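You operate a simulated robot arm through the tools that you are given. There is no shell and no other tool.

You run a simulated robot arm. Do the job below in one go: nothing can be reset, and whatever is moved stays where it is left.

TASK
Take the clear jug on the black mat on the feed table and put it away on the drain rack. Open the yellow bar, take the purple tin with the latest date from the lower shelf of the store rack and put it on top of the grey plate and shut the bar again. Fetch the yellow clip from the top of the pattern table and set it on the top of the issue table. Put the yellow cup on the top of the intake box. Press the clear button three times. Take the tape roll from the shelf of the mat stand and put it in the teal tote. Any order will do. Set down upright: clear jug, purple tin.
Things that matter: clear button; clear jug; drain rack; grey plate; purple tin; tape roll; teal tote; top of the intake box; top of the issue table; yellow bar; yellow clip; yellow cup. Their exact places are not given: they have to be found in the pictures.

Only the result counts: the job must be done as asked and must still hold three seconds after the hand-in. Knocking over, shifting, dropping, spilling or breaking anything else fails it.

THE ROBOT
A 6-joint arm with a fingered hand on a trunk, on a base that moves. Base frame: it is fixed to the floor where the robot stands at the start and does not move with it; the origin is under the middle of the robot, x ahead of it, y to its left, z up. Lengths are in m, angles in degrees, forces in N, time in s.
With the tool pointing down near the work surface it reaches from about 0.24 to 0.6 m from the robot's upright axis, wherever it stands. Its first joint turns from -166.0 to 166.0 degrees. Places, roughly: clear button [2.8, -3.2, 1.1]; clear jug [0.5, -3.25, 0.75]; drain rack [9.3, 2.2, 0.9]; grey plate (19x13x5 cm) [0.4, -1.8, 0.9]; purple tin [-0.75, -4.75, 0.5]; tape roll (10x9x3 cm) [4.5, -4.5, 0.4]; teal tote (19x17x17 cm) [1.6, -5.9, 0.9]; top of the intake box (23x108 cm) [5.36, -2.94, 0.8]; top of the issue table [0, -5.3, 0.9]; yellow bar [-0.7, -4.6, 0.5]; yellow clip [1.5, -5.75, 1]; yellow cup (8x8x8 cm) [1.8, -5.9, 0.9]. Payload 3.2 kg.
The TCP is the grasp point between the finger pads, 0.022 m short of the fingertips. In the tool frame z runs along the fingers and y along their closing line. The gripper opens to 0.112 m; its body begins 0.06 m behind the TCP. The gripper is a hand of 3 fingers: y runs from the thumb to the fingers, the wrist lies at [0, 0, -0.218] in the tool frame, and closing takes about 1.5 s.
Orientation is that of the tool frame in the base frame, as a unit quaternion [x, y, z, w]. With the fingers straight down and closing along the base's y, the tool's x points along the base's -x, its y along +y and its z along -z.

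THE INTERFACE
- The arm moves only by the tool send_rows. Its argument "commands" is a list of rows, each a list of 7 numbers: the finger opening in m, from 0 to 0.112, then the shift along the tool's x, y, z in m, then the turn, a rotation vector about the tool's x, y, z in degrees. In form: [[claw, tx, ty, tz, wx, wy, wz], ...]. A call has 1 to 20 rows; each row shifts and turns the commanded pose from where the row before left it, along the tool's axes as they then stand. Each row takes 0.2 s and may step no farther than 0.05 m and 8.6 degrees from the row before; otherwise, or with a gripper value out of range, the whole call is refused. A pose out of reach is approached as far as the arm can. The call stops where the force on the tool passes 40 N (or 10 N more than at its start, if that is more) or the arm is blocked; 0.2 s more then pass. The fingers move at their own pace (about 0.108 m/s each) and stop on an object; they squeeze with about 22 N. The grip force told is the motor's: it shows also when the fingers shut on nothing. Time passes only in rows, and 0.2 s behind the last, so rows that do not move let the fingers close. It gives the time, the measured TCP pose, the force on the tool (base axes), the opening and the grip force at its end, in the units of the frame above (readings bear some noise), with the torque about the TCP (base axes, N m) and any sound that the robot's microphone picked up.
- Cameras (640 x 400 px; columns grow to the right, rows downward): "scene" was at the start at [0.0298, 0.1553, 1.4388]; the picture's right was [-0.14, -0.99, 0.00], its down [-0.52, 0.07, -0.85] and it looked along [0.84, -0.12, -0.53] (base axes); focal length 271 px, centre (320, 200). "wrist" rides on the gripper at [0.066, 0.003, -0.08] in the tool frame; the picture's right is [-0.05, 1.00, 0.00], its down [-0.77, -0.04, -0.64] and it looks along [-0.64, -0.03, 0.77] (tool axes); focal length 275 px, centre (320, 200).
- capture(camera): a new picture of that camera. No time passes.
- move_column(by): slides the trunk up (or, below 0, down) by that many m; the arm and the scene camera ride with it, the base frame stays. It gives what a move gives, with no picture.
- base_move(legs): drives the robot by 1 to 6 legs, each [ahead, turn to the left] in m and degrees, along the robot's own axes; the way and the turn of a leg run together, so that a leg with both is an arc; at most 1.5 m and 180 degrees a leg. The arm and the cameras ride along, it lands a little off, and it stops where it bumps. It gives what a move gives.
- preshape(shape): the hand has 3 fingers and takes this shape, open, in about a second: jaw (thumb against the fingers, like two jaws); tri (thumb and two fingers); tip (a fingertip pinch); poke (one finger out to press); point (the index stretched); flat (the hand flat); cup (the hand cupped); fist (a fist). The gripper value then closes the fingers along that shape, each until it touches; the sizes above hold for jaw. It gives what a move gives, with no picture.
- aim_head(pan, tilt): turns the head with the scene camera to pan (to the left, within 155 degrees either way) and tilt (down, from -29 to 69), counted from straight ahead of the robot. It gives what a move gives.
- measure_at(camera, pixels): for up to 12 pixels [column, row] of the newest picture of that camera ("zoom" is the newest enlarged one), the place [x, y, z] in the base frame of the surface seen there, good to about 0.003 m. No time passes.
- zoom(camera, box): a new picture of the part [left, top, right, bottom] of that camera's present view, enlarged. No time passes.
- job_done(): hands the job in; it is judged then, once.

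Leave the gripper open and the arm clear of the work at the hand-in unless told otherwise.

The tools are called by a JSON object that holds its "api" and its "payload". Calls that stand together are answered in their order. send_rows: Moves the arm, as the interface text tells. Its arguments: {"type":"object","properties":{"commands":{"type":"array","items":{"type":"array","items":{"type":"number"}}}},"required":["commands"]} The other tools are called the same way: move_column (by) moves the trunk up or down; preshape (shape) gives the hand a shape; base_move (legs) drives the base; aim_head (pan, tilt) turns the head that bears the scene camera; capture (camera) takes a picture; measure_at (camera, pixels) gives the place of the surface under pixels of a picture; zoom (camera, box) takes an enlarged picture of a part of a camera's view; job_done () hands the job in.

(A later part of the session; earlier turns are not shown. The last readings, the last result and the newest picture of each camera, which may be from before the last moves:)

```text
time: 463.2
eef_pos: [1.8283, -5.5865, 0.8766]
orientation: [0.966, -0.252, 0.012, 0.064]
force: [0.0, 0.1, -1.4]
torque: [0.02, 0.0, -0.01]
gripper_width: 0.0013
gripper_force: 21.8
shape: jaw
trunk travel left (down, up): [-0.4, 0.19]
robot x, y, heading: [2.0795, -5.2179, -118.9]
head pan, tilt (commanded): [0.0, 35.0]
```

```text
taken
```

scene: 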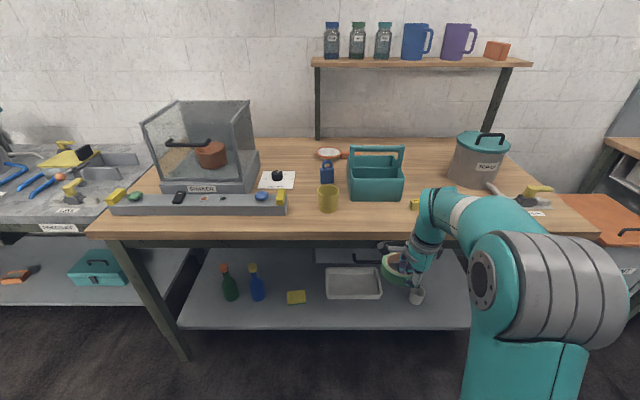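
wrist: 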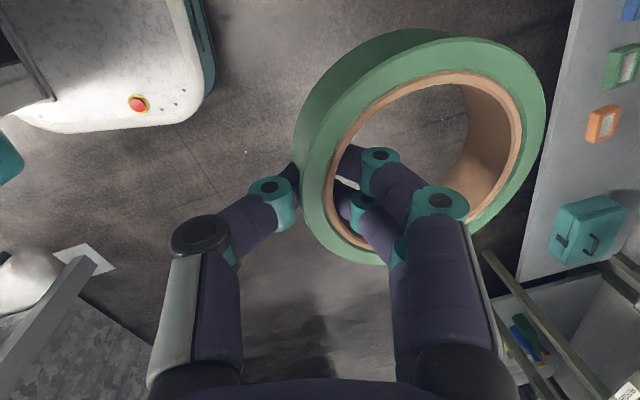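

I re-measure the tote, cup and clip from here.

{"api": "zoom", "payload": {"camera": "scene", "box": [310, 130, 438, 215]}}

{"api": "measure_at", "payload": {"camera": "zoom", "pixels": [[205, 220], [460, 225], [190, 135], [450, 135], [325, 90], [210, 90], [450, 90], [330, 225], [90, 270], [90, 310], [520, 355], [330, 150]]}}

```text
4.71 times, centred on (374, 172) of scene
```

zoom: 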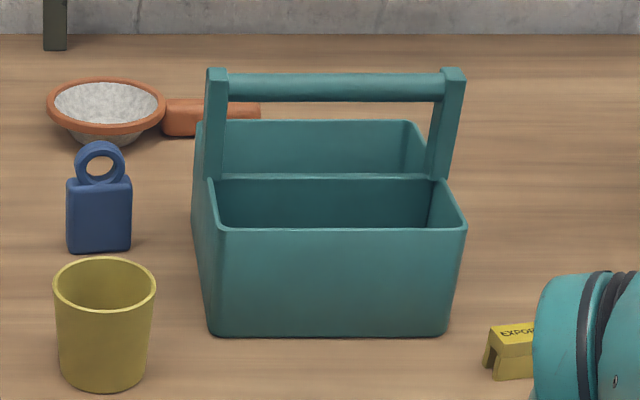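

```text
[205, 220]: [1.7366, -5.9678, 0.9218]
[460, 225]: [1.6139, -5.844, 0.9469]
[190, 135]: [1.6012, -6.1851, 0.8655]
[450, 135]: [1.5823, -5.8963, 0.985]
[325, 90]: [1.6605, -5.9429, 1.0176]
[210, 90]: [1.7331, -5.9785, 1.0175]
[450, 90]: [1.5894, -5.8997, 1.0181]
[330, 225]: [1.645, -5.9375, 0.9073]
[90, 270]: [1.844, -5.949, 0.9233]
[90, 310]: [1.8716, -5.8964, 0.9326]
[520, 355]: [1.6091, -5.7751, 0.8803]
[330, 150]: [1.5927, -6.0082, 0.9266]
```

Now I raise the hand 0.13 m and roll it by −180° so that the ring will hang below the hand when pitched forward.

{"api": "send_rows", "payload": {"commands": [[0.0, 0, 0, -0.043, 0, 0, 0], [0.0, 0, 0, -0.043, 0, 0, 0], [0.0, 0, 0, -0.043, 0, 0, 0], [0.0, 0, 0, 0, 0, 0, -8.5], [0.0, 0, 0, 0, 0, 0, -8.5], [0.0, 0, 0, 0, 0, 0, -8.5], [0.0, 0, 0, 0, 0, 0, -8.5], [0.0, 0, 0, 0, 0, 0, -8.5], [0.0, 0, 0, 0, 0, 0, -8.5], [0.0, 0, 0, 0, 0, 0, -8.5], [0.0, 0, 0, 0, 0, 0, -8.5], [0.0, 0, 0, 0, 0, 0, -8.5], [0.0, 0, 0, 0, 0, 0, -8.5]]}}

{"api": "send_rows", "payload": {"commands": [[0.0, 0, 0, 0, 0, 0, -8.5], [0.0, 0, 0, 0, 0, 0, -8.5], [0.0, 0, 0, 0, 0, 0, -8.5], [0.0, 0, 0, 0, 0, 0, -8.5], [0.0, 0, 0, 0, 0, 0, -8.5], [0.0, 0, 0, 0, 0, 0, -8.5], [0.0, 0, 0, 0, 0, 0, -8.5], [0.0, 0, 0, 0, 0, 0, -8.5], [0.0, 0, 0, 0, 0, 0, -8.5], [0.0, 0, 0, 0, 0, 0, -8.5], [0.0, 0, 0, 0, 0, 0, -8.5], [0.0, 0, 0, 0, 0, 0, -1.5]]}}

{"api": "capture", "payload": {"camera": "wrist"}}

{"api": "capture", "payload": {"camera": "scene"}}

```text
time: 466.0
eef_pos: [1.8288, -5.57, 1.0035]
orientation: [0.882, 0.467, -0.034, 0.055]
force: [0.7, -0.6, -1.3]
torque: [0.0, 0.03, 0.02]
gripper_width: 0.0017
gripper_force: 22.5
shape: jaw
trunk travel left (down, up): [-0.4, 0.19]
robot x, y, heading: [2.0779, -5.2134, -119.1]
head pan, tilt (commanded): [0.0, 35.0]
```

```text
time: 468.6
eef_pos: [2.0204, -5.6138, 0.9037]
orientation: [0.254, 0.965, -0.066, 0.009]
force: [-0.1, 0.2, -1.3]
torque: [-0.01, 0.01, 0.01]
gripper_width: 0.0016
gripper_force: 22.0
shape: jaw
out of reach, approached as far as the arm can: row 6, 7, 8, 9, 10, 11, 12
trunk travel left (down, up): [-0.4, 0.19]
robot x, y, heading: [2.0786, -5.2177, -119.1]
head pan, tilt (commanded): [0.0, 35.0]
```

```text
taken
```

wrist: 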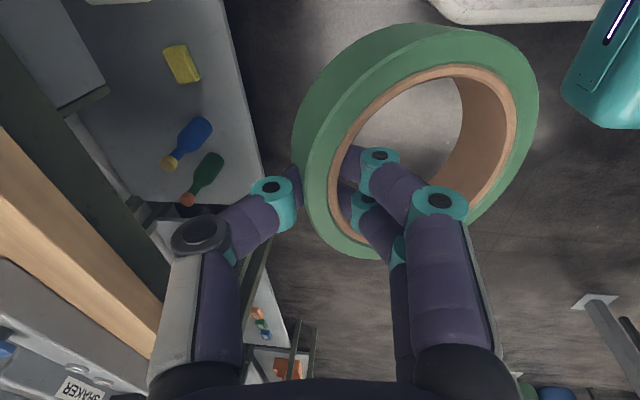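

```text
taken
```

scene: 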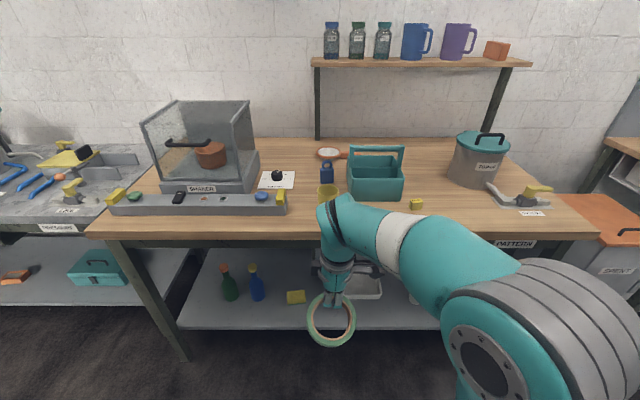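

The roll hit a joint limit (the arm drifted). I roll back the other way, first to the state with the camera forward, and check.

{"api": "send_rows", "payload": {"commands": [[0.0, 0, 0, 0, 0, 0, 8.5], [0.0, 0, 0, 0, 0, 0, 8.5], [0.0, 0, 0, 0, 0, 0, 8.5], [0.0, 0, 0, 0, 0, 0, 8.5], [0.0, 0, 0, 0, 0, 0, 8.5], [0.0, 0, 0, 0, 0, 0, 8.5], [0.0, 0, 0, 0, 0, 0, 8.5], [0.0, 0, 0, 0, 0, 0, 8.5], [0.0, 0, 0, 0, 0, 0, 8.5], [0.0, 0, 0, 0, 0, 0, 8.5], [0.0, 0, 0, 0, 0, 0, 8.5], [0.0, 0, 0, 0, 0, 0, 8.5], [0.0, 0, 0, 0, 0, 0, 8.5], [0.0, 0, 0, 0, 0, 0, 8.5], [0.0, 0, 0, 0, 0, 0, 8.5], [0.0, 0, 0, 0, 0, 0, 8.5], [0.0, 0, 0, 0, 0, 0, 8.5], [0.0, 0, 0, 0, 0, 0, 8.5], [0.0, 0, 0, 0, 0, 0, 8.5], [0.0, 0, 0, 0, 0, 0, 8.5]]}}

{"api": "send_rows", "payload": {"commands": [[0.0, 0, 0, 0, 0, 0, 8.5], [0.0, 0, 0, 0, 0, 0, 8.5], [0.0, 0, 0, 0, 0, 0, 8.5], [0.0, 0, 0, 0, 0, 0, 8.5], [0.0, 0, 0, 0, 0, 0, 8.5], [0.0, 0, 0, 0, 0, 0, 8.5], [0.0, 0, 0, 0, 0, 0, 8.5], [0.0, 0, 0, 0, 0, 0, 8.5], [0.0, 0, 0, 0, 0, 0, 8.5], [0.0, 0, 0, 0, 0, 0, 8.5], [0.0, 0, 0, 0, 0, 0, 8.5]]}}

{"api": "capture", "payload": {"camera": "scene"}}

```text
time: 472.8
eef_pos: [2.0192, -5.6131, 0.9035]
orientation: [0.983, -0.17, 0.007, 0.065]
force: [-0.2, -0.5, -1.7]
torque: [0.04, -0.05, 0.0]
gripper_width: 0.0017
gripper_force: 22.0
shape: jaw
trunk travel left (down, up): [-0.4, 0.19]
robot x, y, heading: [2.0722, -5.2137, -119.0]
head pan, tilt (commanded): [0.0, 35.0]
```

```text
time: 475.2
eef_pos: [2.0198, -5.6131, 0.904]
orientation: [-0.551, 0.832, -0.052, -0.04]
force: [0.3, 0.3, -0.8]
torque: [-0.01, -0.04, -0.02]
gripper_width: 0.0013
gripper_force: 22.4
shape: jaw
trunk travel left (down, up): [-0.4, 0.19]
robot x, y, heading: [2.0774, -5.2188, -118.8]
head pan, tilt (commanded): [0.0, 35.0]
```

```text
taken
```

scene: 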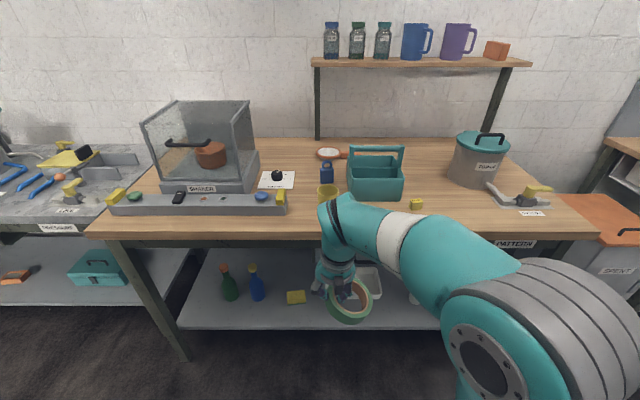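

Now I try continuing the roll in this direction by another 90°.

{"api": "send_rows", "payload": {"commands": [[0.0, 0, 0, 0, 0, 0, 8.5], [0.0, 0, 0, 0, 0, 0, 8.5], [0.0, 0, 0, 0, 0, 0, 8.5], [0.0, 0, 0, 0, 0, 0, 8.5], [0.0, 0, 0, 0, 0, 0, 8.5], [0.0, 0, 0, 0, 0, 0, 8.5], [0.0, 0, 0, 0, 0, 0, 8.5], [0.0, 0, 0, 0, 0, 0, 8.5], [0.0, 0, 0, 0, 0, 0, 8.5], [0.0, 0, 0, 0, 0, 0, 8.5], [0.0, 0, 0, 0, 0, 0, 8.5]]}}

{"api": "capture", "payload": {"camera": "scene"}}

```text
time: 477.6
eef_pos: [1.9764, -5.6101, 0.9194]
orientation: [0.222, 0.973, -0.062, 0.017]
force: [0.4, 0.1, -0.7]
torque: [-0.01, 0.0, 0.0]
gripper_width: 0.0017
gripper_force: 21.8
shape: jaw
out of reach, approached as far as the arm can: row 10, 11
trunk travel left (down, up): [-0.4, 0.19]
robot x, y, heading: [2.0724, -5.2232, -118.9]
head pan, tilt (commanded): [0.0, 35.0]
```

```text
taken
```

scene: 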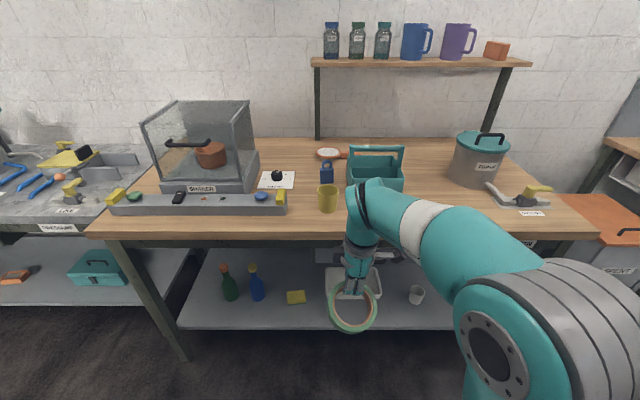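

The orientation is reachable this way (only the arm's side-swing made it marginal). I bring the hand back in front of me and up.

{"api": "send_rows", "payload": {"commands": [[0.0, 0.03, 0, -0.035, 0, 0, 0], [0.0, 0.04, 0, -0.03, 0, 0, 0], [0.0, 0.04, 0, -0.03, 0, 0, 3]]}}

{"api": "send_rows", "payload": {"commands": [[0.0, 0, -0.0239, 0.0025, 8.5, 0, 0], [0.0, 0, -0.0232, 0.006, 8.5, 0, 0], [0.0, 0, -0.0221, 0.0094, 8.5, 0, 0], [0.0, 0, -0.0205, 0.0125, 8.5, 0, 0], [0.0, 0, -0.0184, 0.0154, 8.5, 0, 0], [0.0, 0, -0.0159, 0.018, 8.5, 0, 0], [0.0, 0, -0.0131, 0.0201, 8.5, 0, 0], [0.0, 0, -0.01, 0.0218, 8.5, 0, 0], [0.0, 0, -0.0066, 0.0231, 8.5, 0, 0]]}}

{"api": "capture", "payload": {"camera": "scene"}}

{"api": "capture", "payload": {"camera": "wrist"}}

```text
time: 478.4
eef_pos: [1.8782, -5.5477, 1.0087]
orientation: [0.252, 0.966, -0.064, 0.012]
force: [0.3, 0.5, -0.7]
torque: [-0.04, 0.02, 0.02]
gripper_width: 0.0015
gripper_force: 21.7
shape: jaw
trunk travel left (down, up): [-0.4, 0.19]
robot x, y, heading: [2.073, -5.215, -119.2]
head pan, tilt (commanded): [0.0, 35.0]
```

```text
time: 480.4
eef_pos: [1.8051, -5.7215, 1.0034]
orientation: [0.204, 0.778, -0.586, -0.093]
force: [0.7, 0.9, -0.7]
torque: [0.03, -0.02, -0.01]
gripper_width: 0.0014
gripper_force: 21.6
shape: jaw
out of reach, approached as far as the arm can: row 7, 8
trunk travel left (down, up): [-0.4, 0.19]
robot x, y, heading: [2.0784, -5.2172, -119.1]
head pan, tilt (commanded): [0.0, 35.0]
```

```text
taken
```

scene: 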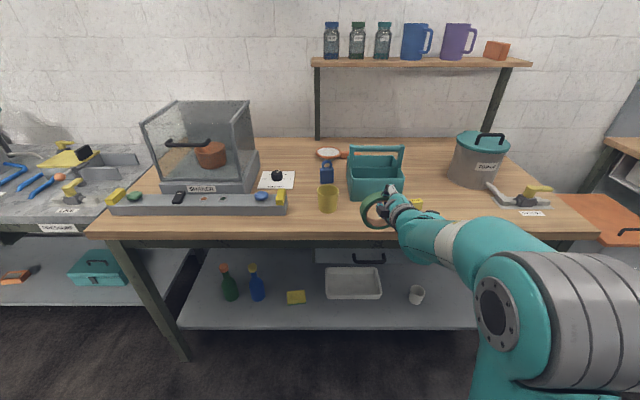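

```text
taken
```

wrist: 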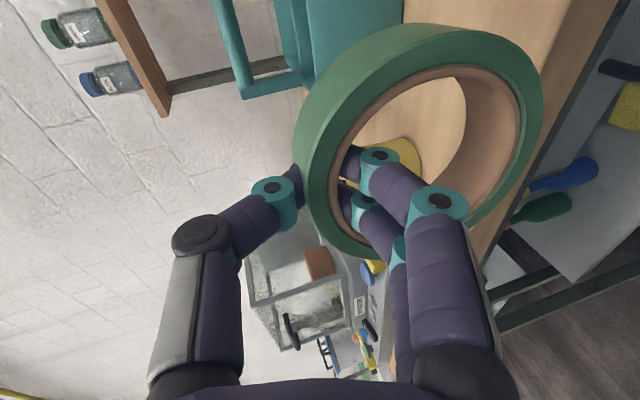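

The ring now hangs below the hand. I raise 5 cm, extend 4 cm and try to pitch the last degrees.

{"api": "send_rows", "payload": {"commands": [[0.0, -0.0012, -0.0298, 0.0117, 0, 0, 0], [0.0, -0.0012, -0.0298, 0.0117, 0, 0, 0], [0.0, 0, 0, 0, 8, 0, 0], [0.0, 0, 0, 0, 6, 0, 0]]}}

{"api": "capture", "payload": {"camera": "scene"}}

{"api": "zoom", "payload": {"camera": "scene", "box": [310, 130, 470, 230]}}

```text
time: 481.4
eef_pos: [1.7855, -5.756, 1.054]
orientation: [0.19, 0.701, -0.677, -0.116]
force: [-0.4, -0.4, -0.9]
torque: [0.04, -0.04, 0.01]
gripper_width: 0.0011
gripper_force: 21.5
shape: jaw
trunk travel left (down, up): [-0.4, 0.19]
robot x, y, heading: [2.0752, -5.2164, -119.2]
head pan, tilt (commanded): [0.0, 35.0]
```

```text
taken
```

scene: 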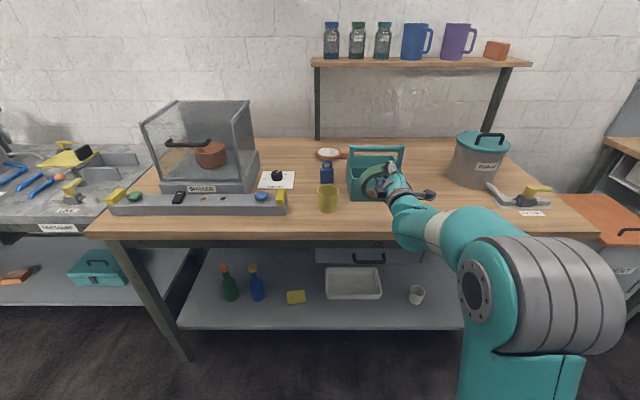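

```text
4.00 times, centred on (390, 180) of scene
```

zoom: 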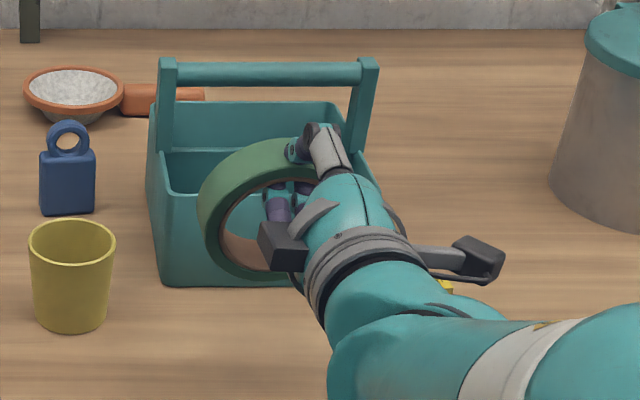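

The ring now hangs vertically. I measure ring points to know exactly where it is.

{"api": "measure_at", "payload": {"camera": "zoom", "pixels": [[203, 210], [225, 265], [260, 278], [210, 180], [240, 152], [280, 140], [216, 225], [250, 262], [230, 190], [165, 185], [175, 280], [360, 260]]}}

{"api": "capture", "payload": {"camera": "wrist"}}

```text
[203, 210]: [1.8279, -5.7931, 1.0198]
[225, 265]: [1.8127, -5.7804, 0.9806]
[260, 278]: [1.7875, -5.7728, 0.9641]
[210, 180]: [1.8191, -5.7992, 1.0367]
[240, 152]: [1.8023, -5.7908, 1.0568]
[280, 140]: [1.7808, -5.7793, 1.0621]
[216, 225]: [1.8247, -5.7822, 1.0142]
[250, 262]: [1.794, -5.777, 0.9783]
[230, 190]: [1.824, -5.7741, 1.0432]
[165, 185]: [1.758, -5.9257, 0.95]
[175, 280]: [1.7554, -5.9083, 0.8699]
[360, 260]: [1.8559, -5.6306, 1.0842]
```

```text
taken
```

wrist: 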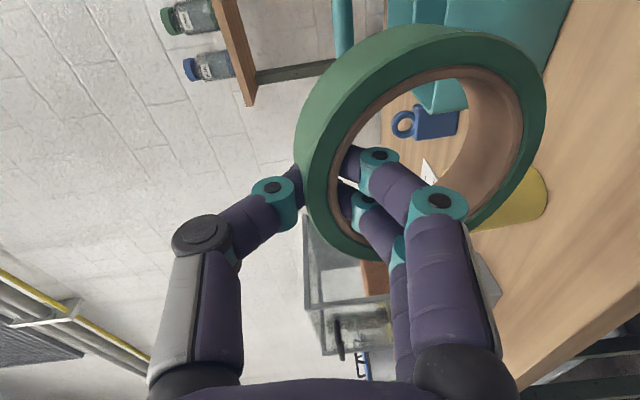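

Ring centre is right below the grip: (u 4.214, w 4.330, z 1.012). I drive 0.16 m ahead so that it comes over the front compartment.

{"api": "base_move", "payload": {"legs": [[0.16, 0]]}}

{"api": "capture", "payload": {"camera": "scene"}}

{"api": "zoom", "payload": {"camera": "scene", "box": [320, 140, 480, 240]}}

```text
time: 482.8
eef_pos: [1.708, -5.8978, 1.0524]
orientation: [0.189, 0.702, -0.677, -0.117]
force: [0.0, 0.4, -1.3]
torque: [0.0, -0.04, 0.0]
gripper_width: 0.0013
gripper_force: 21.4
shape: jaw
trunk travel left (down, up): [-0.4, 0.19]
robot x, y, heading: [1.9955, -5.3617, -118.9]
head pan, tilt (commanded): [0.0, 35.0]
```

```text
taken
```

scene: 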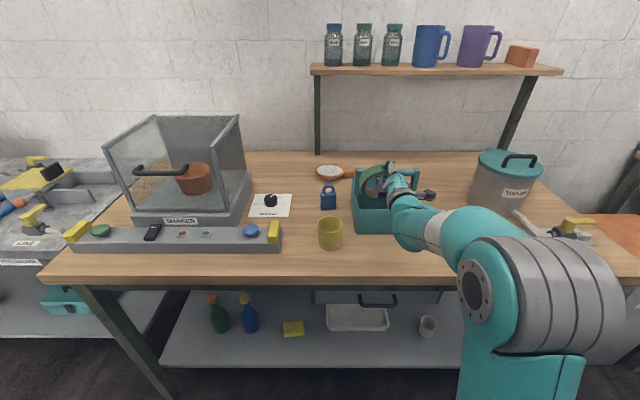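

```text
4.00 times, centred on (400, 190) of scene
```

zoom: 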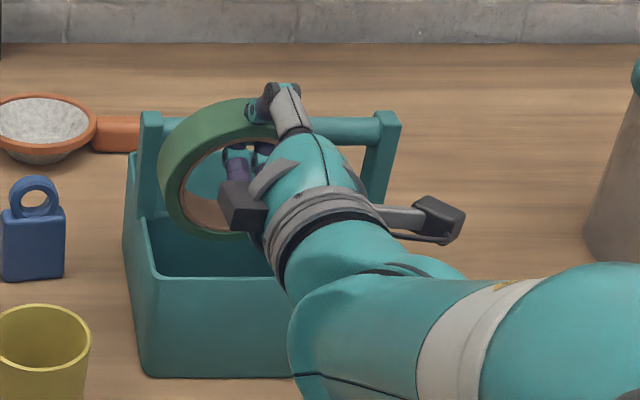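

I shift 2.8 cm right and 1 cm forward, then check alignment over the compartment.

{"api": "send_rows", "payload": {"commands": [[0.0, 0.0142, -0.0015, 0.0041, 0, 0, 0], [0.0, 0.0141, -0.0015, 0.0041, 0, 0, 0]]}}

{"api": "zoom", "payload": {"camera": "scene", "box": [340, 150, 436, 240]}}

{"api": "measure_at", "payload": {"camera": "zoom", "pixels": [[165, 110], [150, 90], [200, 150], [240, 165], [180, 70], [110, 190], [130, 130], [100, 60], [130, 60], [300, 200], [250, 50], [140, 210]]}}

{"api": "capture", "payload": {"camera": "wrist"}}

```text
time: 483.4
eef_pos: [1.6788, -5.893, 1.053]
orientation: [0.189, 0.702, -0.677, -0.116]
force: [-0.4, -0.1, -1.2]
torque: [0.02, 0.01, 0.01]
gripper_width: 0.0012
gripper_force: 22.5
shape: jaw
trunk travel left (down, up): [-0.4, 0.19]
robot x, y, heading: [2.0014, -5.3593, -119.1]
head pan, tilt (commanded): [0.0, 35.0]
```

```text
4.44 times, centred on (388, 195) of scene
```

zoom: 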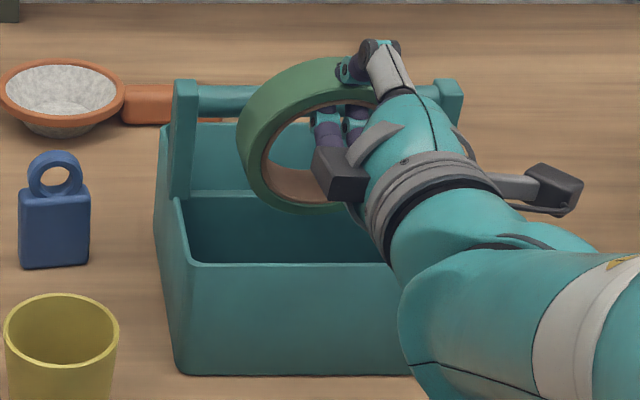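

```text
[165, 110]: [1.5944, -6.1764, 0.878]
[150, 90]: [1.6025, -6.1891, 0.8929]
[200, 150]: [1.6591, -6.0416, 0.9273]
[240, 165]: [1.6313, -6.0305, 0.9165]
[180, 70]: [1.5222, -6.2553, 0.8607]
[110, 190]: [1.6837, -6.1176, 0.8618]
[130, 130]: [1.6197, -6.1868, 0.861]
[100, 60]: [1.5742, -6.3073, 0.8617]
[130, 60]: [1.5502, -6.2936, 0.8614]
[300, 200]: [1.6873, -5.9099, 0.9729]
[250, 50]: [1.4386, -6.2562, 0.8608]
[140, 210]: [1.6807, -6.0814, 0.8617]
```

```text
taken
```

wrist: 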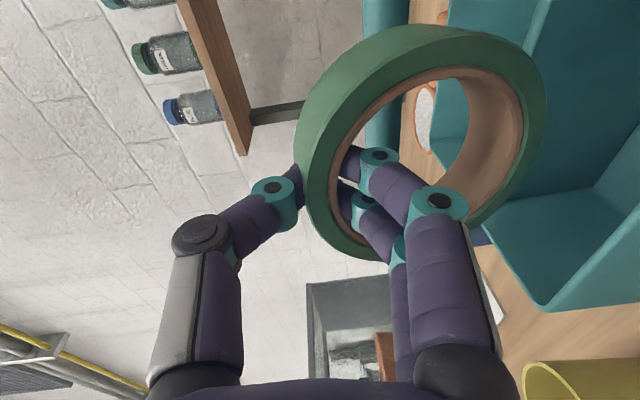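

The ring is centred over the front compartment. I lower 4.5 cm in steps, watching the force.

{"api": "send_rows", "payload": {"commands": [[0.0, 0.0014, 0.0149, 0.0008, 0, 0, 0], [0.0, 0.0014, 0.0149, 0.0008, 0, 0, 0]]}}

{"api": "zoom", "payload": {"camera": "scene", "box": [340, 150, 436, 240]}}

```text
time: 484.0
eef_pos: [1.6794, -5.8926, 1.0223]
orientation: [0.19, 0.702, -0.677, -0.117]
force: [0.8, -0.2, -0.7]
torque: [0.01, -0.01, 0.03]
gripper_width: 0.0013
gripper_force: 21.7
shape: jaw
trunk travel left (down, up): [-0.4, 0.19]
robot x, y, heading: [1.9958, -5.3589, -119.2]
head pan, tilt (commanded): [0.0, 35.0]
```

```text
4.44 times, centred on (388, 195) of scene
```

zoom: 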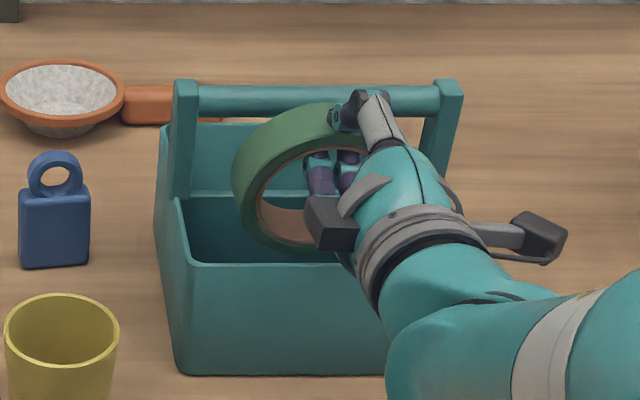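

The ring's bottom is inside the compartment. I lower another ~1.2 cm carefully.

{"api": "send_rows", "payload": {"commands": [[0.0, 0.0006, 0.006, 0.0003, 0, 0, 0], [0.0, 0.0006, 0.006, 0.0003, 0, 0, 0]]}}

{"api": "zoom", "payload": {"camera": "scene", "box": [340, 150, 436, 240]}}

{"api": "capture", "payload": {"camera": "wrist"}}

```text
time: 484.6
eef_pos: [1.6783, -5.8924, 1.0114]
orientation: [0.189, 0.702, -0.677, -0.118]
force: [-0.6, -0.5, 0.0]
torque: [0.01, -0.01, -0.01]
gripper_width: 0.0012
gripper_force: 22.0
shape: jaw
trunk travel left (down, up): [-0.4, 0.19]
robot x, y, heading: [1.9927, -5.3556, -118.6]
head pan, tilt (commanded): [0.0, 35.0]
```

```text
4.44 times, centred on (388, 195) of scene
```

zoom: 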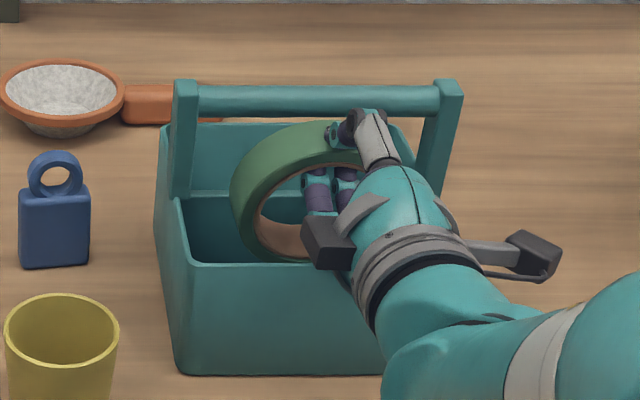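

```text
taken
```

wrist: 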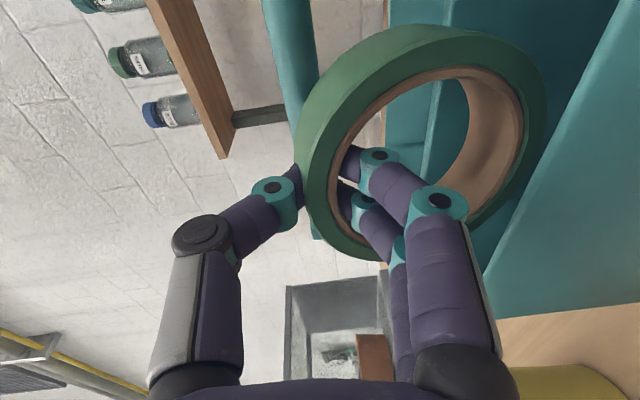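

Fingers are just above the front rim. I open the thumb while rising slightly so the ring rests on the fingers, then slide the fingers out backward so it drops into the compartment.

{"api": "send_rows", "payload": {"commands": [[0.012, -0.0006, -0.006, -0.0003, 0, 0, 0], [0.024, -0.0006, -0.006, -0.0003, 0, 0, 0], [0.034, -0.0005, -0.005, -0.0003, 0, 0, 0], [0.034, 0, 0, 0, 0, 0, 0]]}}

{"api": "capture", "payload": {"camera": "wrist"}}

{"api": "zoom", "payload": {"camera": "scene", "box": [340, 150, 436, 240]}}

```text
time: 485.6
eef_pos: [1.6783, -5.8921, 1.0291]
orientation: [0.189, 0.701, -0.678, -0.117]
force: [-0.6, -0.5, -0.7]
torque: [0.0, 0.0, -0.01]
gripper_width: 0.0341
gripper_force: 0.0
shape: jaw
trunk travel left (down, up): [-0.4, 0.19]
robot x, y, heading: [1.9974, -5.3583, -118.9]
head pan, tilt (commanded): [0.0, 35.0]
```

```text
taken
```

wrist: 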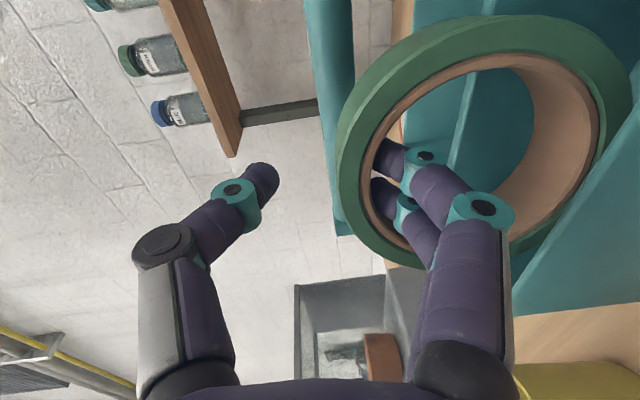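

```text
4.44 times, centred on (388, 195) of scene
```

zoom: 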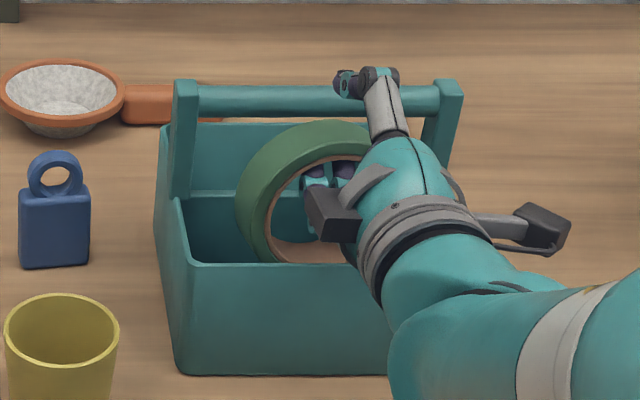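

The ring hangs on the two fingers inside the compartment. I withdraw the fingers backward in 1 cm steps.

{"api": "send_rows", "payload": {"commands": [[0.034, -0.0006, 0.0006, -0.01, 0, 0, 0], [0.034, -0.0006, 0.0006, -0.01, 0, 0, 0]]}}

{"api": "zoom", "payload": {"camera": "scene", "box": [340, 150, 436, 240]}}

{"api": "capture", "payload": {"camera": "wrist"}}

```text
time: 486.2
eef_pos: [1.6887, -5.8748, 1.029]
orientation: [0.189, 0.701, -0.677, -0.117]
force: [-0.4, -0.6, -1.7]
torque: [-0.01, 0.0, -0.02]
gripper_width: 0.0341
gripper_force: 0.0
shape: jaw
trunk travel left (down, up): [-0.4, 0.19]
robot x, y, heading: [1.9983, -5.3561, -118.6]
head pan, tilt (commanded): [0.0, 35.0]
```

```text
4.44 times, centred on (388, 195) of scene
```

zoom: 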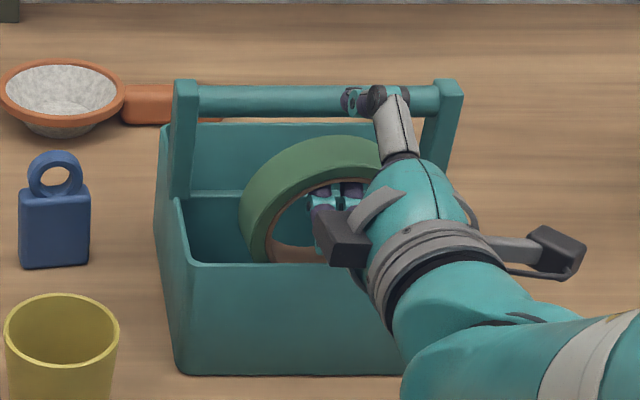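

```text
taken
```

wrist: 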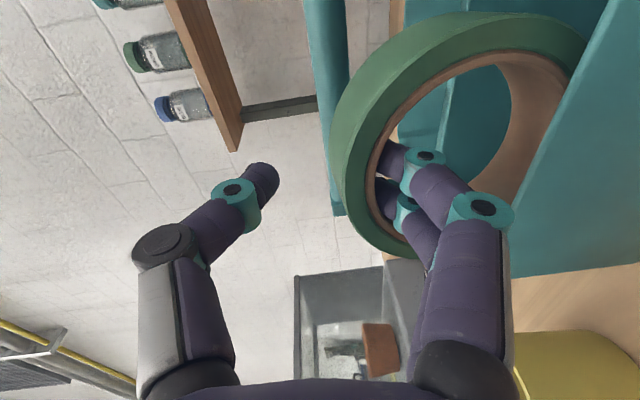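

The ring now sits close behind the front wall. I withdraw further.

{"api": "send_rows", "payload": {"commands": [[0.034, -0.0006, 0.0006, -0.01, 0, 0, 0], [0.034, -0.0006, 0.0006, -0.01, 0, 0, 0]]}}

{"api": "zoom", "payload": {"camera": "scene", "box": [340, 150, 436, 240]}}

{"api": "capture", "payload": {"camera": "wrist"}}

```text
time: 486.8
eef_pos: [1.698, -5.8574, 1.0274]
orientation: [0.19, 0.702, -0.676, -0.117]
force: [-0.4, -1.9, -0.6]
torque: [-0.01, -0.01, 0.0]
gripper_width: 0.0343
gripper_force: 0.1
shape: jaw
trunk travel left (down, up): [-0.4, 0.19]
robot x, y, heading: [1.999, -5.3563, -118.6]
head pan, tilt (commanded): [0.0, 35.0]
```

```text
4.44 times, centred on (388, 195) of scene
```

zoom: 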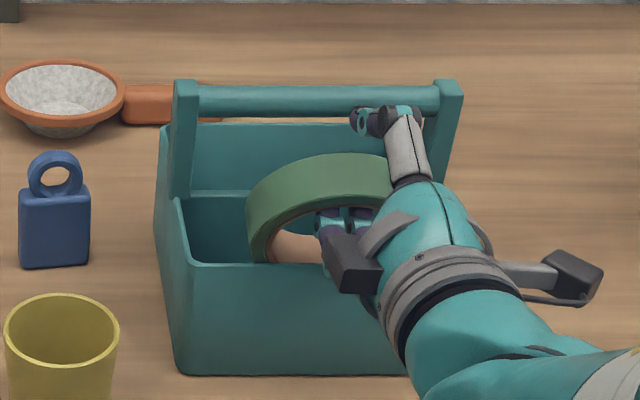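

```text
taken
```

wrist: 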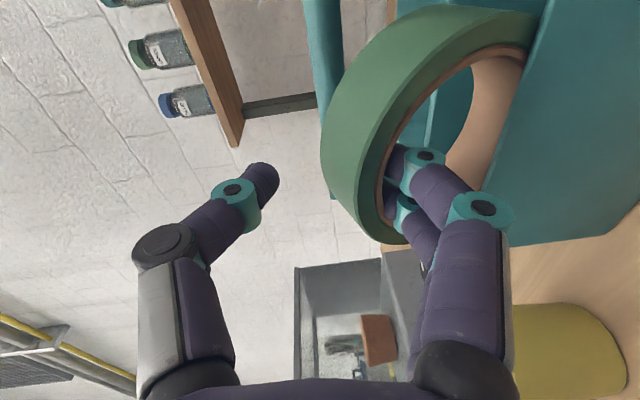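

Pulling straight back would tip the ring over the front wall. I push forward 3 cm again to right it, then I'll pitch the fingers downward so that the ring slides off into the compartment.

{"api": "send_rows", "payload": {"commands": [[0.03, 0.0009, -0.001, 0.015, 0, 0, 0], [0.03, 0.0009, -0.001, 0.015, 0, 0, 0]]}}

{"api": "zoom", "payload": {"camera": "scene", "box": [340, 150, 436, 240]}}

{"api": "capture", "payload": {"camera": "wrist"}}

```text
time: 487.4
eef_pos: [1.6831, -5.8845, 1.0282]
orientation: [0.19, 0.702, -0.677, -0.117]
force: [0.4, 0.0, -1.9]
torque: [0.01, -0.02, 0.05]
gripper_width: 0.031
gripper_force: 0.1
shape: jaw
trunk travel left (down, up): [-0.4, 0.19]
robot x, y, heading: [2.0014, -5.3569, -118.7]
head pan, tilt (commanded): [0.0, 35.0]
```

```text
4.44 times, centred on (388, 195) of scene
```

zoom: 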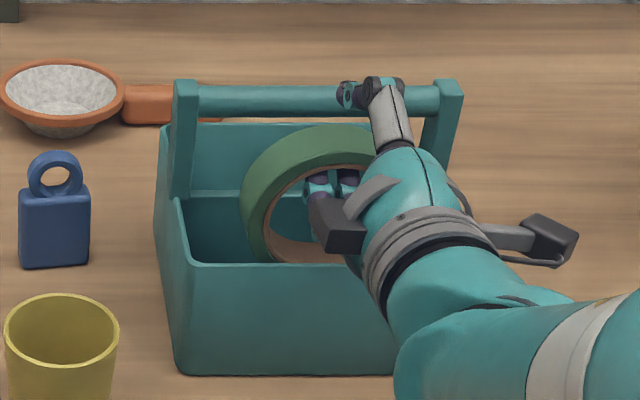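

```text
taken
```

wrist: 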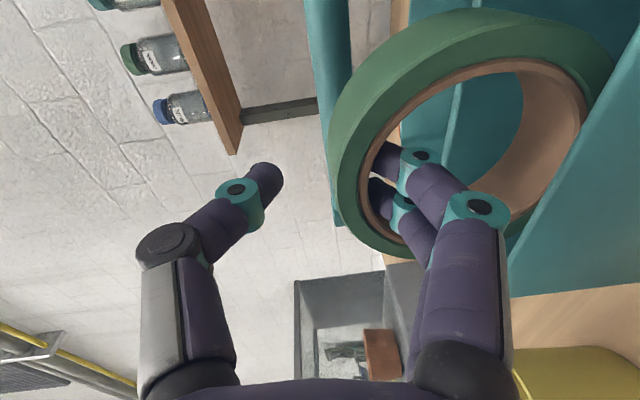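

I pitch the fingers down by 17° and check.

{"api": "send_rows", "payload": {"commands": [[0.03, 0, 0, 0, -8.5, 0, 0], [0.03, 0, 0, 0, -8.5, 0, 0]]}}

{"api": "zoom", "payload": {"camera": "scene", "box": [340, 150, 436, 240]}}

{"api": "capture", "payload": {"camera": "wrist"}}

```text
time: 488.0
eef_pos: [1.6846, -5.8838, 1.0261]
orientation: [0.204, 0.794, -0.565, -0.088]
force: [0.2, 0.2, -1.3]
torque: [0.01, 0.04, 0.0]
gripper_width: 0.0306
gripper_force: 0.1
shape: jaw
trunk travel left (down, up): [-0.4, 0.19]
robot x, y, heading: [1.9972, -5.3545, -118.7]
head pan, tilt (commanded): [0.0, 35.0]
```

```text
4.44 times, centred on (388, 195) of scene
```

zoom: 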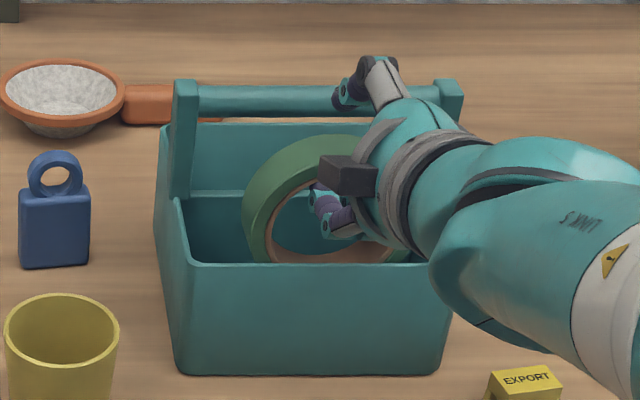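

```text
taken
```

wrist: 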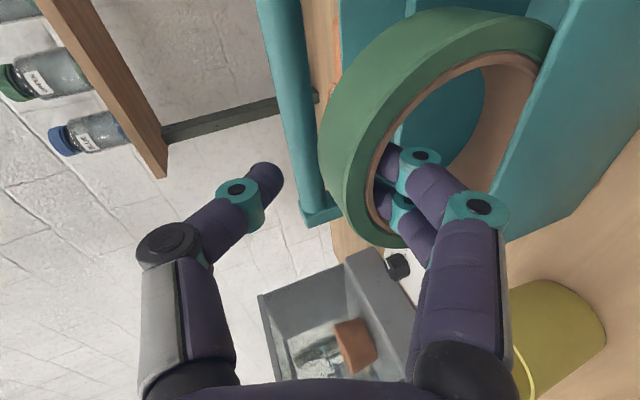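

Continue pitching another 17°.

{"api": "send_rows", "payload": {"commands": [[0.03, 0, 0, 0, -8.5, 0, 0], [0.03, 0, 0, 0, -8.5, 0, 0]]}}

{"api": "zoom", "payload": {"camera": "scene", "box": [340, 150, 436, 240]}}

{"api": "capture", "payload": {"camera": "wrist"}}

```text
time: 488.6
eef_pos: [1.6839, -5.8837, 1.0273]
orientation: [0.217, 0.869, -0.442, -0.055]
force: [-0.7, 0.2, -0.6]
torque: [-0.04, -0.02, -0.01]
gripper_width: 0.0305
gripper_force: 0.0
shape: jaw
trunk travel left (down, up): [-0.4, 0.19]
robot x, y, heading: [2.0001, -5.3578, -119.2]
head pan, tilt (commanded): [0.0, 35.0]
```

```text
4.44 times, centred on (388, 195) of scene
```

zoom: 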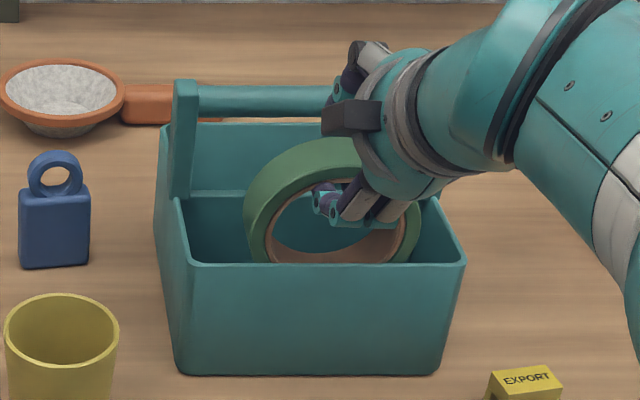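

```text
taken
```

wrist: 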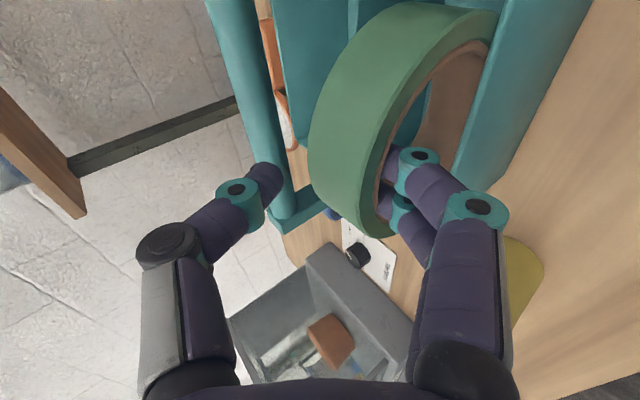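

The ring hangs on inclined fingers. I move back 8 mm, pitch further and lower slightly so that it slides off.

{"api": "send_rows", "payload": {"commands": [[0.03, -0.0005, 0.0049, -0.0063, -8.5, 0, 0], [0.03, 0.001, 0.006, 0.0075, -8.5, 0, 0]]}}

{"api": "zoom", "payload": {"camera": "scene", "box": [340, 150, 436, 240]}}

{"api": "capture", "payload": {"camera": "wrist"}}

```text
time: 489.2
eef_pos: [1.6863, -5.8786, 1.0185]
orientation: [0.222, 0.925, -0.309, -0.025]
force: [0.3, 0.0, 0.9]
torque: [-0.01, 0.02, -0.01]
gripper_width: 0.0306
gripper_force: 0.1
shape: jaw
trunk travel left (down, up): [-0.4, 0.19]
robot x, y, heading: [2.0002, -5.357, -119.0]
head pan, tilt (commanded): [0.0, 35.0]
```

```text
4.44 times, centred on (388, 195) of scene
```

zoom: 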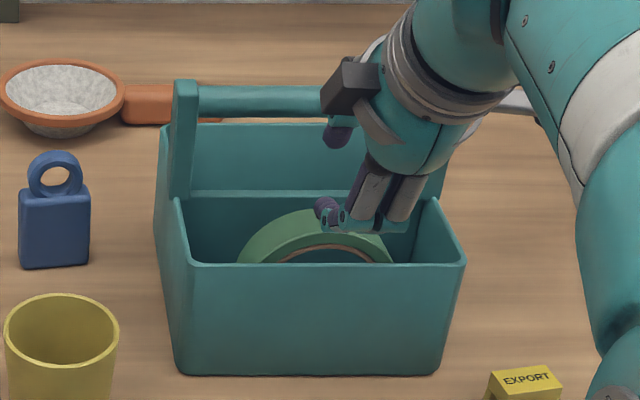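

```text
taken
```

wrist: 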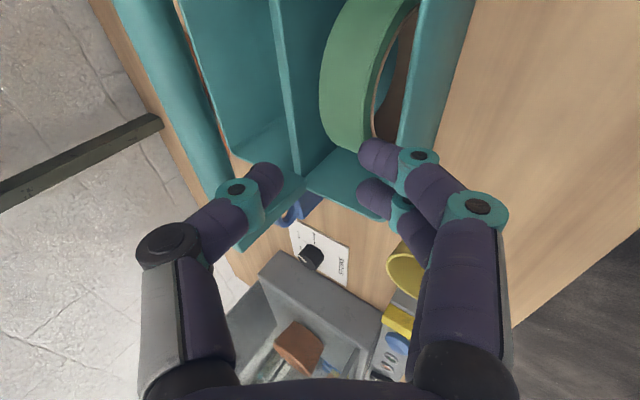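

The tape roll dropped into the front compartment. I raise the hand straight up and back.

{"api": "send_rows", "payload": {"commands": [[0.03, -0.0046, -0.0292, -0.0405, 0, 0, 0], [0.03, -0.0046, -0.0292, -0.0405, 0, 0, 0], [0.03, 0, 0.03, -0.03, 0, 0, 0]]}}

{"api": "capture", "payload": {"camera": "scene"}}

{"api": "zoom", "payload": {"camera": "scene", "box": [320, 150, 448, 250]}}

```text
refused: row 1 steps farther than a row can; nothing moved
```

```text
taken
```

scene: 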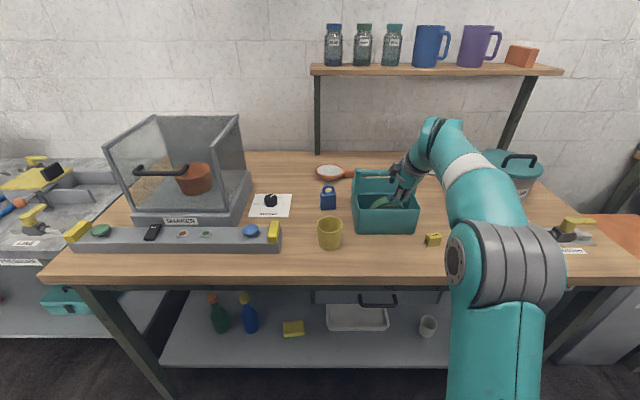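

```text
4.00 times, centred on (384, 200) of scene
```

zoom: 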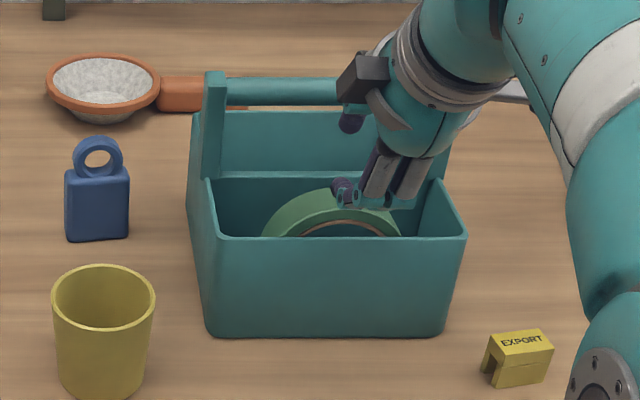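

The step was slightly too long; I repeat it in smaller rows.

{"api": "send_rows", "payload": {"commands": [[0.03, -0.0035, -0.0219, -0.0304, 0, 0, 0], [0.03, -0.0035, -0.0219, -0.0304, 0, 0, 0], [0.03, -0.0035, -0.0219, -0.0304, 0, 0, 0]]}}

{"api": "capture", "payload": {"camera": "scene"}}

{"api": "zoom", "payload": {"camera": "scene", "box": [320, 150, 448, 250]}}

```text
time: 490.0
eef_pos: [1.6958, -5.8703, 1.1218]
orientation: [0.221, 0.925, -0.308, -0.024]
force: [0.3, -0.1, -0.6]
torque: [0.03, -0.01, -0.01]
gripper_width: 0.0299
gripper_force: 0.1
shape: jaw
out of reach, approached as far as the arm can: row 3
trunk travel left (down, up): [-0.4, 0.19]
robot x, y, heading: [1.9935, -5.3592, -118.9]
head pan, tilt (commanded): [0.0, 35.0]
```

```text
taken
```

scene: 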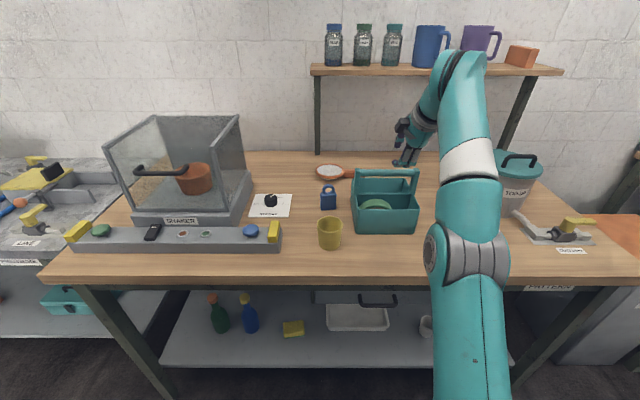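

```text
4.00 times, centred on (384, 200) of scene
```

zoom: 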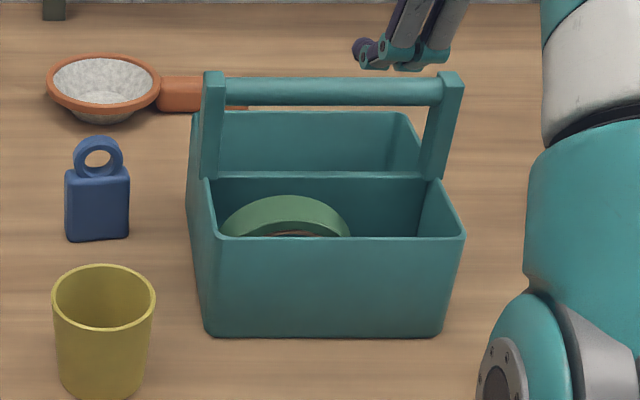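

The tape roll stands inside the tote. Next the yellow clip. I pull the hand back, bring it vertical and roll it to the camera-forward state.

{"api": "send_rows", "payload": {"commands": [[0.05, -0.0025, 0.0365, -0.026, 0, 0, 0], [0.05, -0.0025, 0.0365, -0.026, -8.5, 0, 0], [0.05, -0.0025, 0.0365, -0.02, -8.5, 0, 0], [0.05, 0, 0.03, -0.005, -8.5, 0, 0], [0.05, 0, 0, 0, -8.5, 0, 0]]}}

{"api": "send_rows", "payload": {"commands": [[0.05, 0, 0, 0, 0, 0, -8.5], [0.05, 0, 0, 0, 0, 0, -8.5], [0.05, 0, 0, 0, 0, 0, -8.5], [0.05, 0, 0, 0, 0, 0, -8.5], [0.05, 0, 0, 0, 0, 0, -8.5], [0.05, 0, 0, 0, 0, 0, -8.5], [0.05, 0, 0, 0, 0, 0, -8.5], [0.05, 0, 0, 0, 0, 0, -8.5], [0.05, 0, 0, 0, 0, 0, -8.5], [0.05, 0, 0, 0, 0, 0, -8.5], [0.05, 0, 0, 0, 0, 0, -5]]}}

{"api": "capture", "payload": {"camera": "scene"}}

{"api": "capture", "payload": {"camera": "wrist"}}

```text
time: 491.2
eef_pos: [1.7695, -5.7346, 1.1025]
orientation: [0.219, 0.974, -0.025, 0.041]
force: [0.3, -0.1, 0.1]
torque: [-0.03, 0.01, -0.01]
gripper_width: 0.0498
gripper_force: 0.0
shape: jaw
out of reach, approached as far as the arm can: row 1, 4, 5
trunk travel left (down, up): [-0.4, 0.19]
robot x, y, heading: [1.9986, -5.356, -119.0]
head pan, tilt (commanded): [0.0, 35.0]
```

```text
time: 493.6
eef_pos: [1.7689, -5.7353, 1.1038]
orientation: [-0.536, 0.843, -0.048, 0.012]
force: [-0.8, -0.6, 0.2]
torque: [0.02, 0.01, -0.01]
gripper_width: 0.0499
gripper_force: 0.0
shape: jaw
trunk travel left (down, up): [-0.4, 0.19]
robot x, y, heading: [1.9958, -5.3569, -118.8]
head pan, tilt (commanded): [0.0, 35.0]
```

```text
taken
```

scene: 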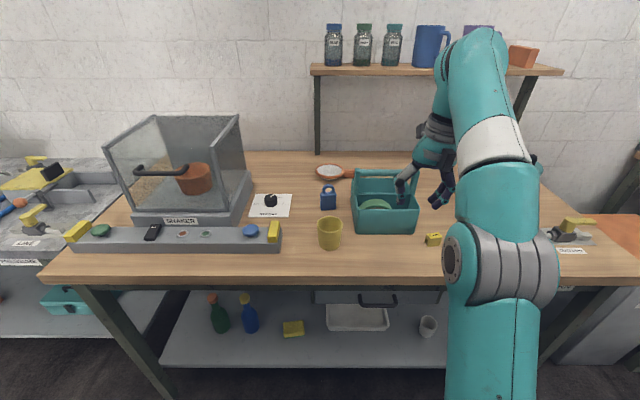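

```text
taken
```

wrist: 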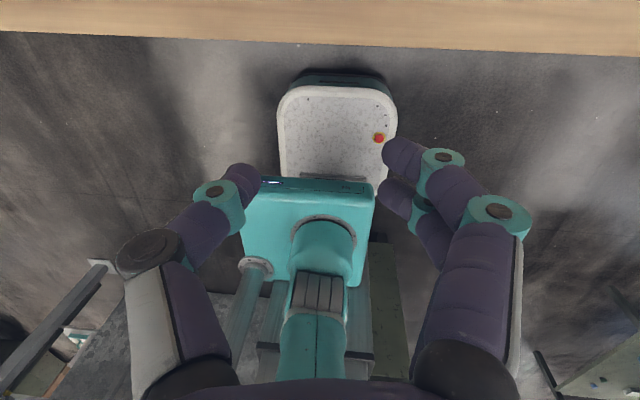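

I level the hand exactly, and zoom in on the clip near (433,239).

{"api": "send_rows", "payload": {"commands": [[0.08, 0, 0, 0, -5.4, -1.8, 3.4]]}}

{"api": "zoom", "payload": {"camera": "scene", "box": [409, 222, 457, 252]}}

{"api": "measure_at", "payload": {"camera": "zoom", "pixels": [[290, 150], [380, 155], [240, 220], [320, 230], [400, 200], [300, 120], [400, 130], [330, 280], [220, 270], [250, 165], [350, 180], [450, 230]]}}

```text
time: 494.0
eef_pos: [1.7714, -5.7333, 1.0996]
orientation: [-0.51, 0.86, 0.001, 0.001]
force: [0.7, -0.5, 0.2]
torque: [-0.01, -0.01, 0.0]
gripper_width: 0.0795
gripper_force: 0.0
shape: jaw
out of reach, approached as far as the arm can: row 1
trunk travel left (down, up): [-0.4, 0.19]
robot x, y, heading: [1.9966, -5.358, -118.8]
head pan, tilt (commanded): [0.0, 35.0]
```

```text
13.33 times, centred on (433, 237) of scene
```

zoom: 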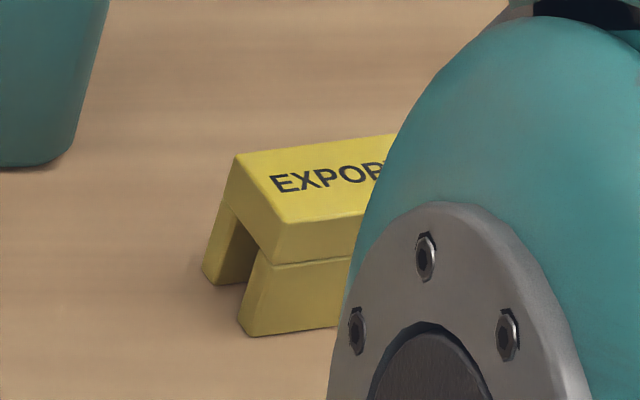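

```text
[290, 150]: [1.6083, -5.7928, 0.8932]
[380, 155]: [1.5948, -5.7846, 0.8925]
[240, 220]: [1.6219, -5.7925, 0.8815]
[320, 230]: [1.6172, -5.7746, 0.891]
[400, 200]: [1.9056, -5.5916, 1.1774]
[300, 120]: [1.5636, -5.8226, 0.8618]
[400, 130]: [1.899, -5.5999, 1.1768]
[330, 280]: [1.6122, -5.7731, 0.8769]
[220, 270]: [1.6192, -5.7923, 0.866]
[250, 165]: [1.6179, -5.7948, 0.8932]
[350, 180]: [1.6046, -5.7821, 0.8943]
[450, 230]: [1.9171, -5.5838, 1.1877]
```

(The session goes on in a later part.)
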